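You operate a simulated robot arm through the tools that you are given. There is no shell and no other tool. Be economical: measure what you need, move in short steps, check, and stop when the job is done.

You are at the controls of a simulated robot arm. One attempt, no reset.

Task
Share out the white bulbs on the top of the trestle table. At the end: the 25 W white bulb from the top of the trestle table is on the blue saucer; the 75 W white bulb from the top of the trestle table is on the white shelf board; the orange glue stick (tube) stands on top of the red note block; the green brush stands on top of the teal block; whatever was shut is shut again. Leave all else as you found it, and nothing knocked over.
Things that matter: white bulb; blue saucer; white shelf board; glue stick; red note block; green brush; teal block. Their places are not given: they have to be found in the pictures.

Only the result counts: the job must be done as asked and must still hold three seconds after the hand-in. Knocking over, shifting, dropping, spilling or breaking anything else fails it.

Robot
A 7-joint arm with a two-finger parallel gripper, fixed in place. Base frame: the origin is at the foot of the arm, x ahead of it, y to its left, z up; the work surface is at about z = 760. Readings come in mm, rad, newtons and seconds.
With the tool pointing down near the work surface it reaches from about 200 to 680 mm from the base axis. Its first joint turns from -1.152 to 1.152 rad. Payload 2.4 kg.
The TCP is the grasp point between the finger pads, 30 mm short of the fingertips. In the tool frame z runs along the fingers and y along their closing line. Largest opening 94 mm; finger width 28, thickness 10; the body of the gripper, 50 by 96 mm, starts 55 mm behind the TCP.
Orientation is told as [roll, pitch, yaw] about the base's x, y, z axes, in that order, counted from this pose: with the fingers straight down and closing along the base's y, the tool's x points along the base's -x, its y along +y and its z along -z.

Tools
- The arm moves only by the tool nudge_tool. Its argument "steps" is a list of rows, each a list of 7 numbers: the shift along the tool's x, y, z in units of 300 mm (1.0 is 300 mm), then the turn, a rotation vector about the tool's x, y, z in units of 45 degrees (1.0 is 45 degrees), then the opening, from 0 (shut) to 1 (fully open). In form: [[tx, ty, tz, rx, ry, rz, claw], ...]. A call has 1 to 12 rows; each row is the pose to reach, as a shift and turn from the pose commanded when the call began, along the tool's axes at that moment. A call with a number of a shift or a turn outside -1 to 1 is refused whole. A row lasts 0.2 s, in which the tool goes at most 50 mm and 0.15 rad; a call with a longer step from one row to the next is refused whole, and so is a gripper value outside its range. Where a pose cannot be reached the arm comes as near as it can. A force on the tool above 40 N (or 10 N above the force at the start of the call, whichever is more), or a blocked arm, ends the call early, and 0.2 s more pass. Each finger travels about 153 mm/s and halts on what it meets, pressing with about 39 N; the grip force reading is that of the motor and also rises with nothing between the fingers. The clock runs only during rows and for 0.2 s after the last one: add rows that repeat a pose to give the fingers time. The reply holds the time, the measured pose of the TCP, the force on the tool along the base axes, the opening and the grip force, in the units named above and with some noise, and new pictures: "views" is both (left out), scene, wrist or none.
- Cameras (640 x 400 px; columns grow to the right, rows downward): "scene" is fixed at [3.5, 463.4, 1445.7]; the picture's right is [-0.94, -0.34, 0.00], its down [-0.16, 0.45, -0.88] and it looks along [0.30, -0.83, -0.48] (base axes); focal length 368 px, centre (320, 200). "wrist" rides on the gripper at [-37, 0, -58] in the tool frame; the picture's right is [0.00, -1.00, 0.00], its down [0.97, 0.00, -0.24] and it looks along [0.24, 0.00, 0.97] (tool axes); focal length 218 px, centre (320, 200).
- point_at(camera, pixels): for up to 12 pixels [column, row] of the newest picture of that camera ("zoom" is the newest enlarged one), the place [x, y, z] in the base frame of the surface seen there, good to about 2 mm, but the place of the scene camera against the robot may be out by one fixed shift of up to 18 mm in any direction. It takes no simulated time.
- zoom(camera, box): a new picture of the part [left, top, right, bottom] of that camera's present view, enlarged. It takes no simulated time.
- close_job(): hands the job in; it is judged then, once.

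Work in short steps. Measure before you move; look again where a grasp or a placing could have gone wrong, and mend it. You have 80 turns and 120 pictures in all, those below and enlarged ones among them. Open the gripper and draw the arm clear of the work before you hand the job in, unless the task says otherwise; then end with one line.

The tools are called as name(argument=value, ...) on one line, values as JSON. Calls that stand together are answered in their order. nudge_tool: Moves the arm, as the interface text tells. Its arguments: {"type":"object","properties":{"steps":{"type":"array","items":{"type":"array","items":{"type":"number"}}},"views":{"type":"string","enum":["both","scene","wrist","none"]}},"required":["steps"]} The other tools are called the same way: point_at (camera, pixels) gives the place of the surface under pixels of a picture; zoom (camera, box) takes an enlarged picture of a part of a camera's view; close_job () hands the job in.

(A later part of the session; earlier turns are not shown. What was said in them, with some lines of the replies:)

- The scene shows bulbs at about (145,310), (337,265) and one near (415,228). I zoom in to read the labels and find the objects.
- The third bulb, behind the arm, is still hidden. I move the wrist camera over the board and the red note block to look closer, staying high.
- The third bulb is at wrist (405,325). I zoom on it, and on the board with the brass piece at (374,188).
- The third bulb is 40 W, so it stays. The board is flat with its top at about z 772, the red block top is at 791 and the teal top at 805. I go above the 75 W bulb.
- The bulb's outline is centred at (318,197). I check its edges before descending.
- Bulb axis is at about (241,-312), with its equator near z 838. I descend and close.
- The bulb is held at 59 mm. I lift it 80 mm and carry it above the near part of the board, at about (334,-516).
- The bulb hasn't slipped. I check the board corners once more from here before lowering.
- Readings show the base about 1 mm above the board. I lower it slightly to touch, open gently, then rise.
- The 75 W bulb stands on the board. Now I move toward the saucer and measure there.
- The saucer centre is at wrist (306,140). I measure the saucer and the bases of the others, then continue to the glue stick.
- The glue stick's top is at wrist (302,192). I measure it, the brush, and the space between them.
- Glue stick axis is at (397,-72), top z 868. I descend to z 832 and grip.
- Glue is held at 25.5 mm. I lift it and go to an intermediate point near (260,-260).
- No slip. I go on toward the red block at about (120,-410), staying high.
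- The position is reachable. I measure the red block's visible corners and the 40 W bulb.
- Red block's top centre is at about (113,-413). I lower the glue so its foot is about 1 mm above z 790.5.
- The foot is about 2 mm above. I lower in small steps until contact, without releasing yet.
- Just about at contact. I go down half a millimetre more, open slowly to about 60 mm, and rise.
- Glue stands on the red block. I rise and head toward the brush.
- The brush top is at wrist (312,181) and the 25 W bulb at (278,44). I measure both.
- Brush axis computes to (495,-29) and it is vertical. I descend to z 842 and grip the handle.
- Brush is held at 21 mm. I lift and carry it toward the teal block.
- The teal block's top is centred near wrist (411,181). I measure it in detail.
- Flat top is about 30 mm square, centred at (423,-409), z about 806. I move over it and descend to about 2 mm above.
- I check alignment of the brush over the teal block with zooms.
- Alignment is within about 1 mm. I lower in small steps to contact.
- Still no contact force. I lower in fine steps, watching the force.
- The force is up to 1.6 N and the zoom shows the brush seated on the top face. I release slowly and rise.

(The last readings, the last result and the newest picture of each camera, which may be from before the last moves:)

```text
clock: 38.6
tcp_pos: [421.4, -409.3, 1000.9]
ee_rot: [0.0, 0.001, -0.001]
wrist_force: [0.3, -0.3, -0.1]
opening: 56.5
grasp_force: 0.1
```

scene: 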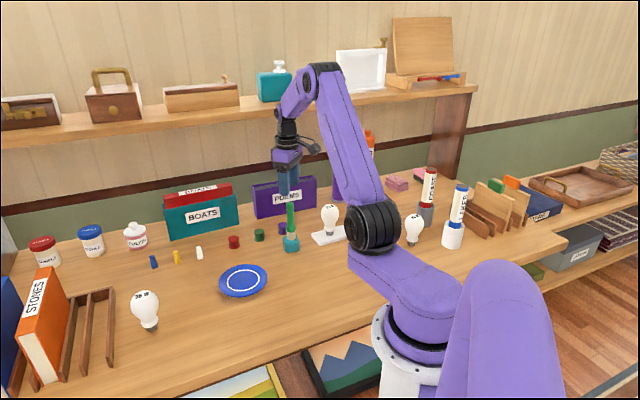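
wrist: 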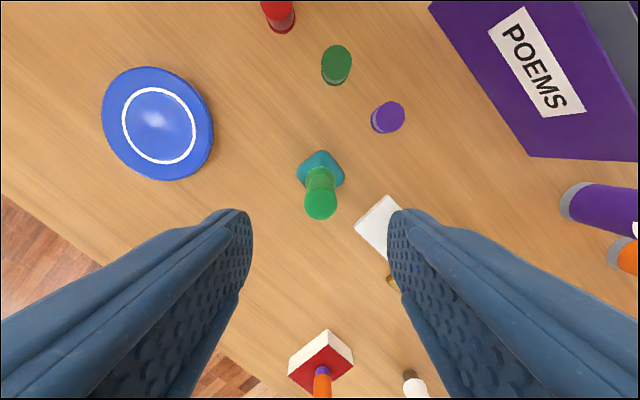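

Brush stands on the teal block. Now I head for the 25 W bulb.

nudge_tool(steps=[[0, 0.05, -0.05, 0, 0, 0, 0.8], [-0.04, 0.19, -0.05, 0, 0, 0, 1], [-0.09, 0.33, -0.05, 0, 0, 0, 1], [-0.14, 0.47, -0.05, 0, 0, 0, 1], [-0.19, 0.61, -0.05, 0, 0, 0, 1], [-0.24, 0.75, -0.05, 0, 0, 0, 1], [-0.3, 0.88, -0.05, 0, 0, 0, 1], [-0.38, 0.99, -0.05, 0, 0, 0, 1], [-0.38, 0.99, -0.05, 0, 0, 0, 1]], views="none")

nudge_tool(steps=[[-0.05, 0.12, 0.05, 0, 0, 0, 1], [-0.11, 0.24, 0.1, 0, 0, 0, 1], [-0.18, 0.36, 0.15, 0, 0, 0, 1], [-0.21, 0.37, 0.15, 0, 0, 0, 1], [-0.21, 0.37, 0.15, 0, 0, 0, 1]], views="wrist")

```text
clock: 40.6
tcp_pos: [536.1, -114.1, 1017.3]
ee_rot: [0.002, -0.001, 0.0]
wrist_force: [-0.2, -0.8, 0.2]
opening: 93.9
grasp_force: 0.1
```

```text
clock: 41.8
tcp_pos: [599.2, -1.3, 970.5]
ee_rot: [0.001, 0.001, 0.0]
wrist_force: [-0.2, -0.2, 0.3]
opening: 93.8
grasp_force: 0.0
```

wrist: 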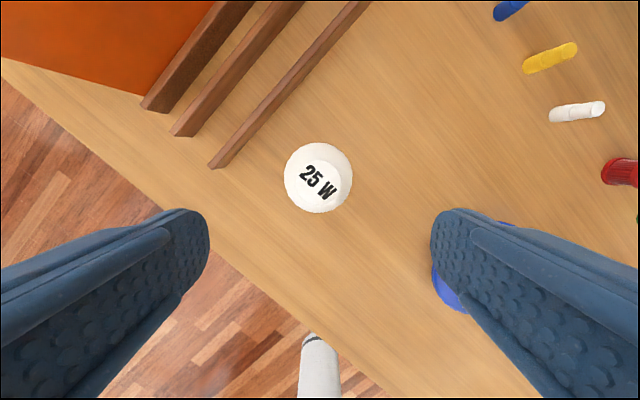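

I measure the bulb and the height of the nearby rack rails.

point_at(camera="wrist", pixels=[[318, 186], [288, 178], [349, 178], [318, 146], [318, 209], [215, 163], [290, 80], [355, 8], [180, 130], [240, 130]])

```text
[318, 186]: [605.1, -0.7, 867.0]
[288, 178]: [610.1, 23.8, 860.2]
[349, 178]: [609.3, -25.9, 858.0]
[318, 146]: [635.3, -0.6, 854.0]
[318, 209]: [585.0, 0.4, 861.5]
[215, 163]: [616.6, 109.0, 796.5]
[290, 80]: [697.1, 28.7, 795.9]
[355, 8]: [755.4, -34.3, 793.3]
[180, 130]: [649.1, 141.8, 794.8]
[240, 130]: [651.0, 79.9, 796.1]
```

Bulb axis is (609.5,-0.7). The rails top out at 796 and sit away from the fingers. I descend to z 834 and grip.

nudge_tool(steps=[[-0.034, 0.002, 0.13, 0, 0, 0, 1], [-0.034, 0.002, 0.27, 0, 0, 0, 1], [-0.034, 0.002, 0.39, 0, 0, 0, 1], [-0.034, 0.002, 0.455, 0, 0, 0, 1], [-0.034, 0.002, 0.455, 0, 0, 0, 1], [-0.034, 0.002, 0.455, 0, 0, 0, 0.7], [-0.034, 0.002, 0.455, 0, 0, 0, 0.5], [-0.034, 0.002, 0.455, 0, 0, 0, 0.4], [-0.034, 0.002, 0.455, 0, 0, 0, 0.25], [-0.034, 0.002, 0.455, 0, 0, 0, 0.25]], views="both")

```text
clock: 44.0
tcp_pos: [609.0, -0.1, 836.1]
ee_rot: [0.0, 0.001, -0.001]
wrist_force: [0.0, -1.3, -0.8]
opening: 58.7
grasp_force: 17.8
```

scene: 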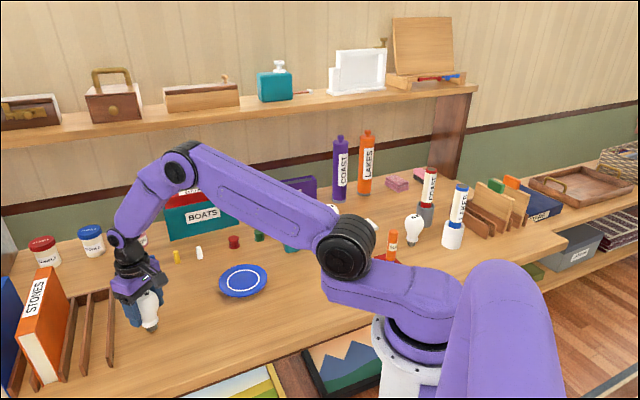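
wrist: 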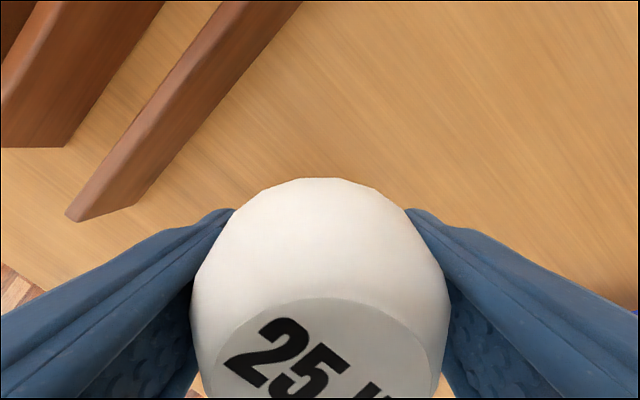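

The bulb is held at 58.7 mm. I lift 80 mm and carry it over the saucer centre at (482,-213).

nudge_tool(steps=[[0, 0, -0.05, 0, 0, 0, 0.25], [0, 0, -0.15, 0, 0, 0, 0.25], [0, 0, -0.25, 0, 0, 0, 0.25], [0.06, -0.1, -0.27, 0, 0, 0, 0.25], [0.13, -0.21, -0.27, 0, 0, 0, 0.25], [0.2, -0.33, -0.27, 0, 0, 0, 0.25], [0.27, -0.45, -0.27, 0, 0, 0, 0.25], [0.34, -0.57, -0.27, 0, 0, 0, 0.25], [0.4, -0.68, -0.27, 0, 0, 0, 0.25], [0.423, -0.711, -0.27, 0, 0, 0, 0.25], [0.423, -0.711, -0.27, 0, 0, 0, 0.25]], views="wrist")

```text
clock: 46.4
tcp_pos: [480.6, -215.0, 914.7]
ee_rot: [0.0, 0.0, -0.001]
wrist_force: [-0.3, -0.1, -1.1]
opening: 58.5
grasp_force: 17.9
```

wrist: 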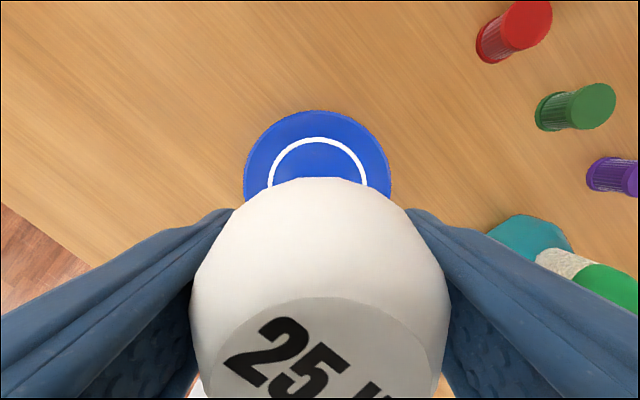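

Centred over the saucer. I lower to a couple of mm above the well at z 779.5.

nudge_tool(steps=[[0, 0, 0.07, 0, 0, 0, 0.25], [0, 0, 0.14, 0, 0, 0, 0.25], [0, 0, 0.18, 0, 0, 0, 0.25], [0, 0, 0.193, 0, 0, 0, 0.25], [0, 0, 0.193, 0, 0, 0, 0.25]], views="both")

zoom(camera="scene", box=[205, 230, 285, 310])

```text
clock: 47.6
tcp_pos: [481.6, -215.2, 857.1]
ee_rot: [0.001, 0.0, 0.0]
wrist_force: [-0.8, 0.3, -0.1]
opening: 58.8
grasp_force: 17.5
```

scene: 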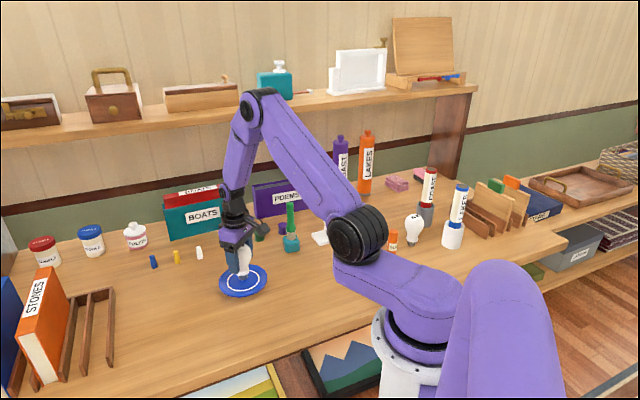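
wrist: 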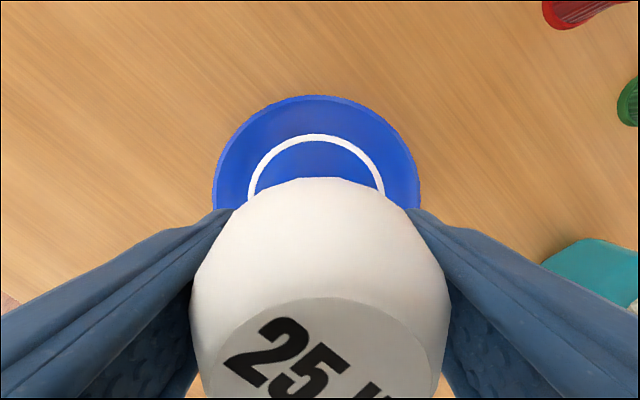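

```text
5.00 times, centred on (245, 270) of scene
```

zoom: 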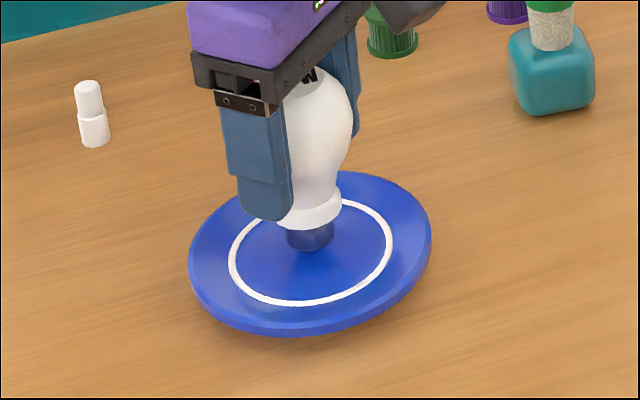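

Nearly down. I lower in fine steps to detect contact.

nudge_tool(steps=[[0, 0, 0.003, 0, 0, 0, 0.25], [0, 0, 0.005, 0, 0, 0, 0.25], [0, 0, 0.005, 0, 0, 0, 0.25]], views="none")

nudge_tool(steps=[[0, 0, 0.002, 0, 0, 0, 0.25], [0, 0, 0.003, 0, 0, 0, 0.25], [0, 0, 0.003, 0, 0, 0, 0.25]], views="none")

zoom(camera="scene", box=[225, 250, 265, 290])

```text
clock: 48.4
tcp_pos: [481.2, -214.5, 855.9]
ee_rot: [-0.001, 0.001, -0.002]
wrist_force: [0.8, 0.1, -0.7]
opening: 58.4
grasp_force: 18.4
```

```text
clock: 49.2
tcp_pos: [480.8, -215.3, 856.3]
ee_rot: [0.0, -0.001, 0.0]
wrist_force: [-0.2, 0.9, -0.3]
opening: 58.6
grasp_force: 18.2
```

```text
10.00 times, centred on (245, 270) of scene
```

zoom: 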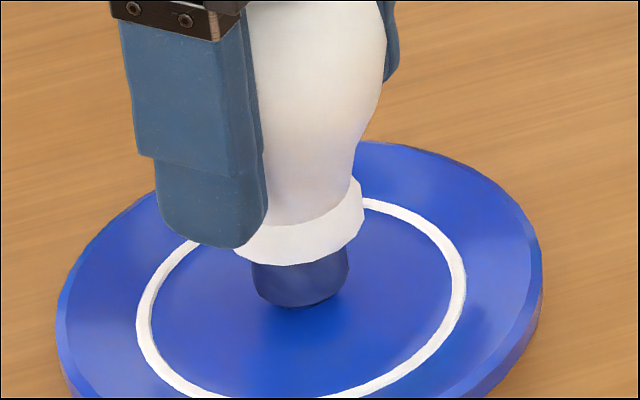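

nudge_tool(steps=[[0, 0, 0.002, 0, 0, 0, 0.25], [0, 0, 0.003, 0, 0, 0, 0.25], [0, 0, 0.003, 0, 0, 0, 0.25]], views="none")

nudge_tool(steps=[[0, 0, 0.002, 0, 0, 0, 0.25], [0, 0, 0.002, 0, 0, 0, 0.25]], views="none")

zoom(camera="scene", box=[225, 250, 265, 290])

```text
clock: 50.0
tcp_pos: [482.3, -215.0, 854.7]
ee_rot: [0.0, -0.001, 0.001]
wrist_force: [-0.1, -0.1, -0.6]
opening: 58.5
grasp_force: 17.9
```

```text
clock: 50.6
tcp_pos: [482.3, -215.3, 854.6]
ee_rot: [-0.001, 0.0, -0.001]
wrist_force: [-0.3, 0.1, -0.6]
opening: 58.5
grasp_force: 17.9
```

```text
10.00 times, centred on (245, 270) of scene
```

zoom: 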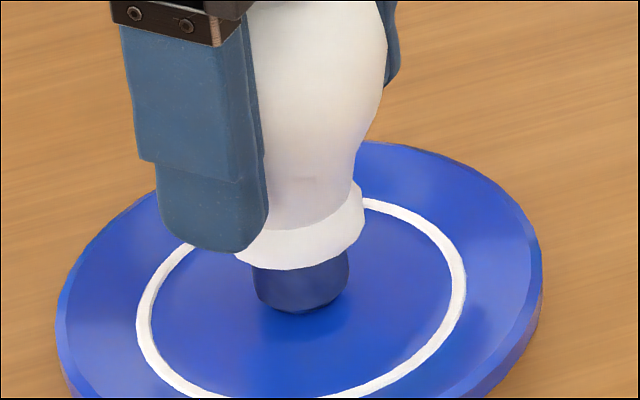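

nudge_tool(steps=[[0, 0, 0.002, 0, 0, 0, 0.25], [0, 0, 0.003, 0, 0, 0, 0.25], [0, 0, 0.003, 0, 0, 0, 0.25]], views="none")

zoom(camera="scene", box=[225, 250, 265, 290])

```text
clock: 51.4
tcp_pos: [481.7, -215.1, 852.9]
ee_rot: [-0.001, 0.0, 0.0]
wrist_force: [-0.6, 0.7, 3.7]
opening: 58.7
grasp_force: 18.3
```

```text
10.00 times, centred on (245, 270) of scene
```

zoom: 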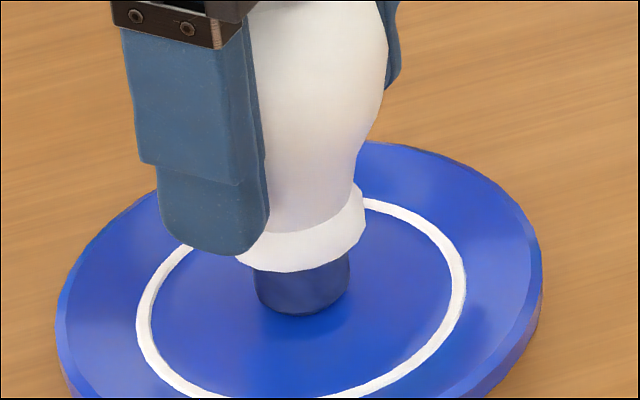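

Contact at 3.7 N. I release slowly and rise straight up.

nudge_tool(steps=[[0, 0, -0.001, 0, 0, 0, 0.5], [0, 0, -0.001, 0, 0, 0, 0.68], [0, 0, -0.001, 0, 0, 0, 0.85], [0, 0, -0.001, 0, 0, 0, 1], [0, 0, -0.001, 0, 0, 0, 1], [0, 0, -0.1, 0, 0, 0, 1], [0, 0, -0.25, 0, 0, 0, 1], [0, 0, -0.4, 0, 0, 0, 1], [0, 0, -0.5, 0, 0, 0, 1]], views="both")

```text
clock: 53.4
tcp_pos: [481.3, -215.7, 1003.3]
ee_rot: [-0.001, 0.0, -0.002]
wrist_force: [-0.2, -0.3, -0.7]
opening: 94.0
grasp_force: 0.0
```

scene: 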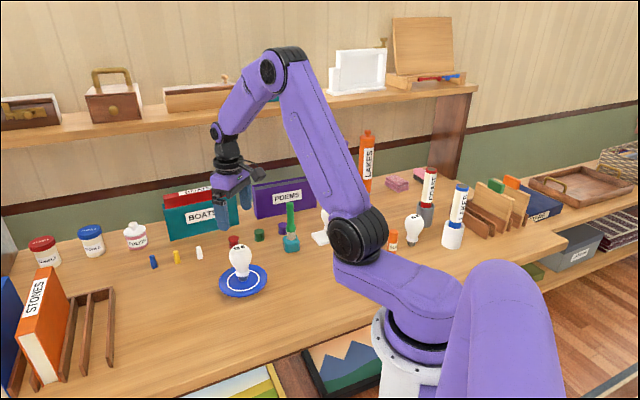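
wrist: 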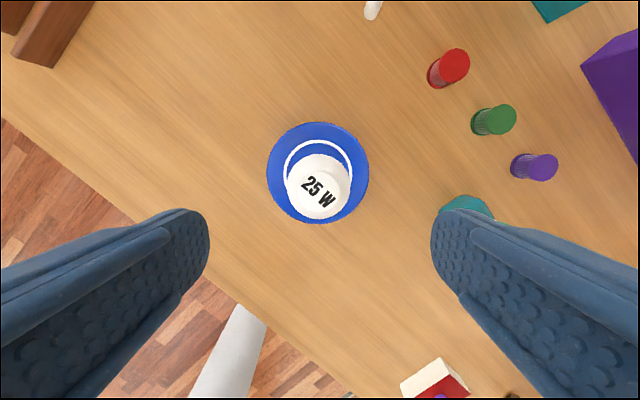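

All four are placed. I withdraw upward and back, then check everything.

nudge_tool(steps=[[0.1, 0, -0.1, 0, 0, 0, 1], [0.22, -0.02, -0.2, 0, 0, 0, 1], [0.35, -0.02, -0.28, 0, 0, 0, 1], [0.48, -0.02, -0.33, 0, 0, 0, 1], [0.6, -0.02, -0.35, 0, 0, 0, 1], [0.6, -0.02, -0.35, 0, 0, 0, 1]], views="both")

zoom(camera="scene", box=[210, 160, 440, 304])

zoom(camera="scene", box=[310, 10, 480, 116])

```text
clock: 54.8
tcp_pos: [302.4, -221.1, 1107.6]
ee_rot: [0.001, 0.0, 0.0]
wrist_force: [0.6, -0.2, -0.3]
opening: 94.0
grasp_force: 0.0
```

scene: 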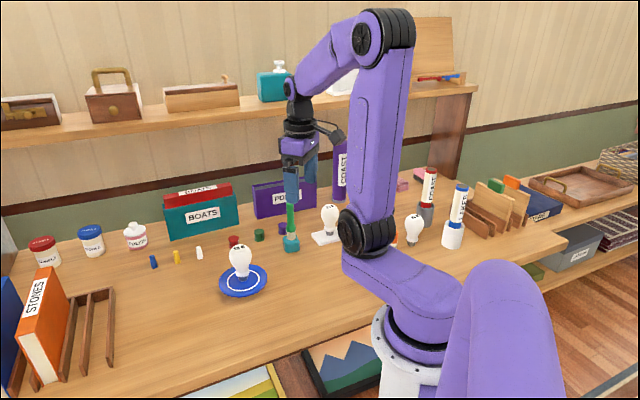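
wrist: 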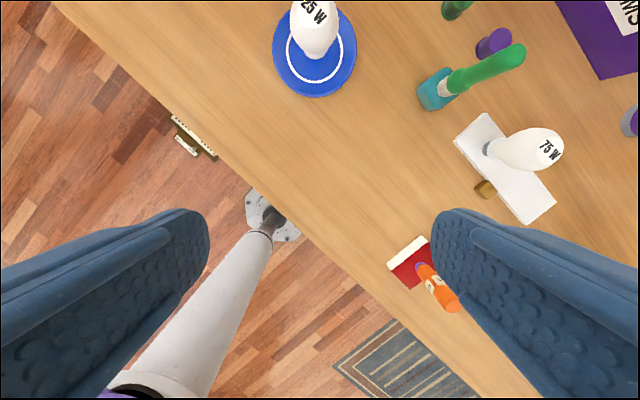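

```text
2.78 times, centred on (325, 232) of scene
```

zoom: 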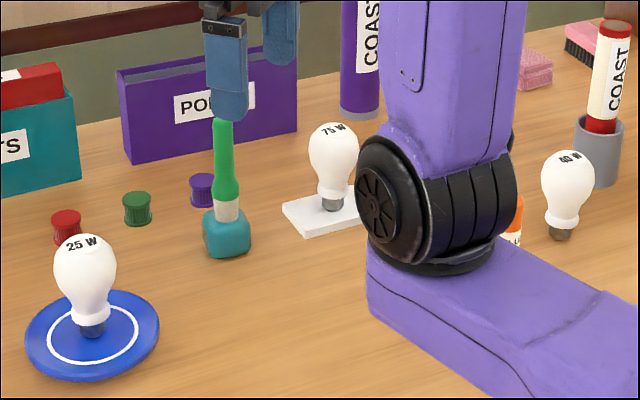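

```text
3.76 times, centred on (395, 63) of scene
```

zoom: 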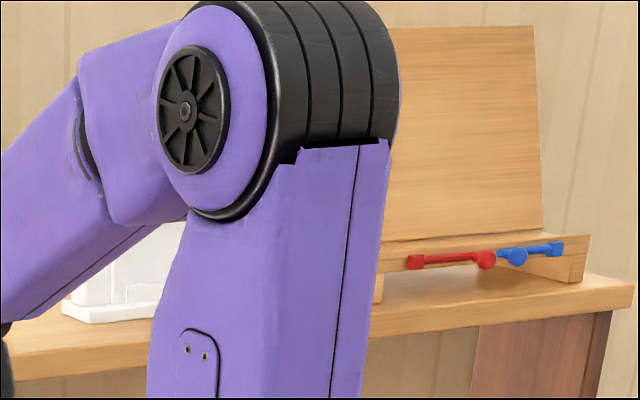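

The checks show both bulbs, the glue and the brush standing where asked. The gripper is open and the arm is clear, so I hand in.

close_job()

```text
The job is handed in.
```

The job is handed in: the 25 W bulb is on the blue saucer, the 75 W bulb on the white shelf board, the glue stick on the red note block and the brush on the teal block, all upright in the last pictures; nothing shut was opened, and the 40 W bulb was left in place.
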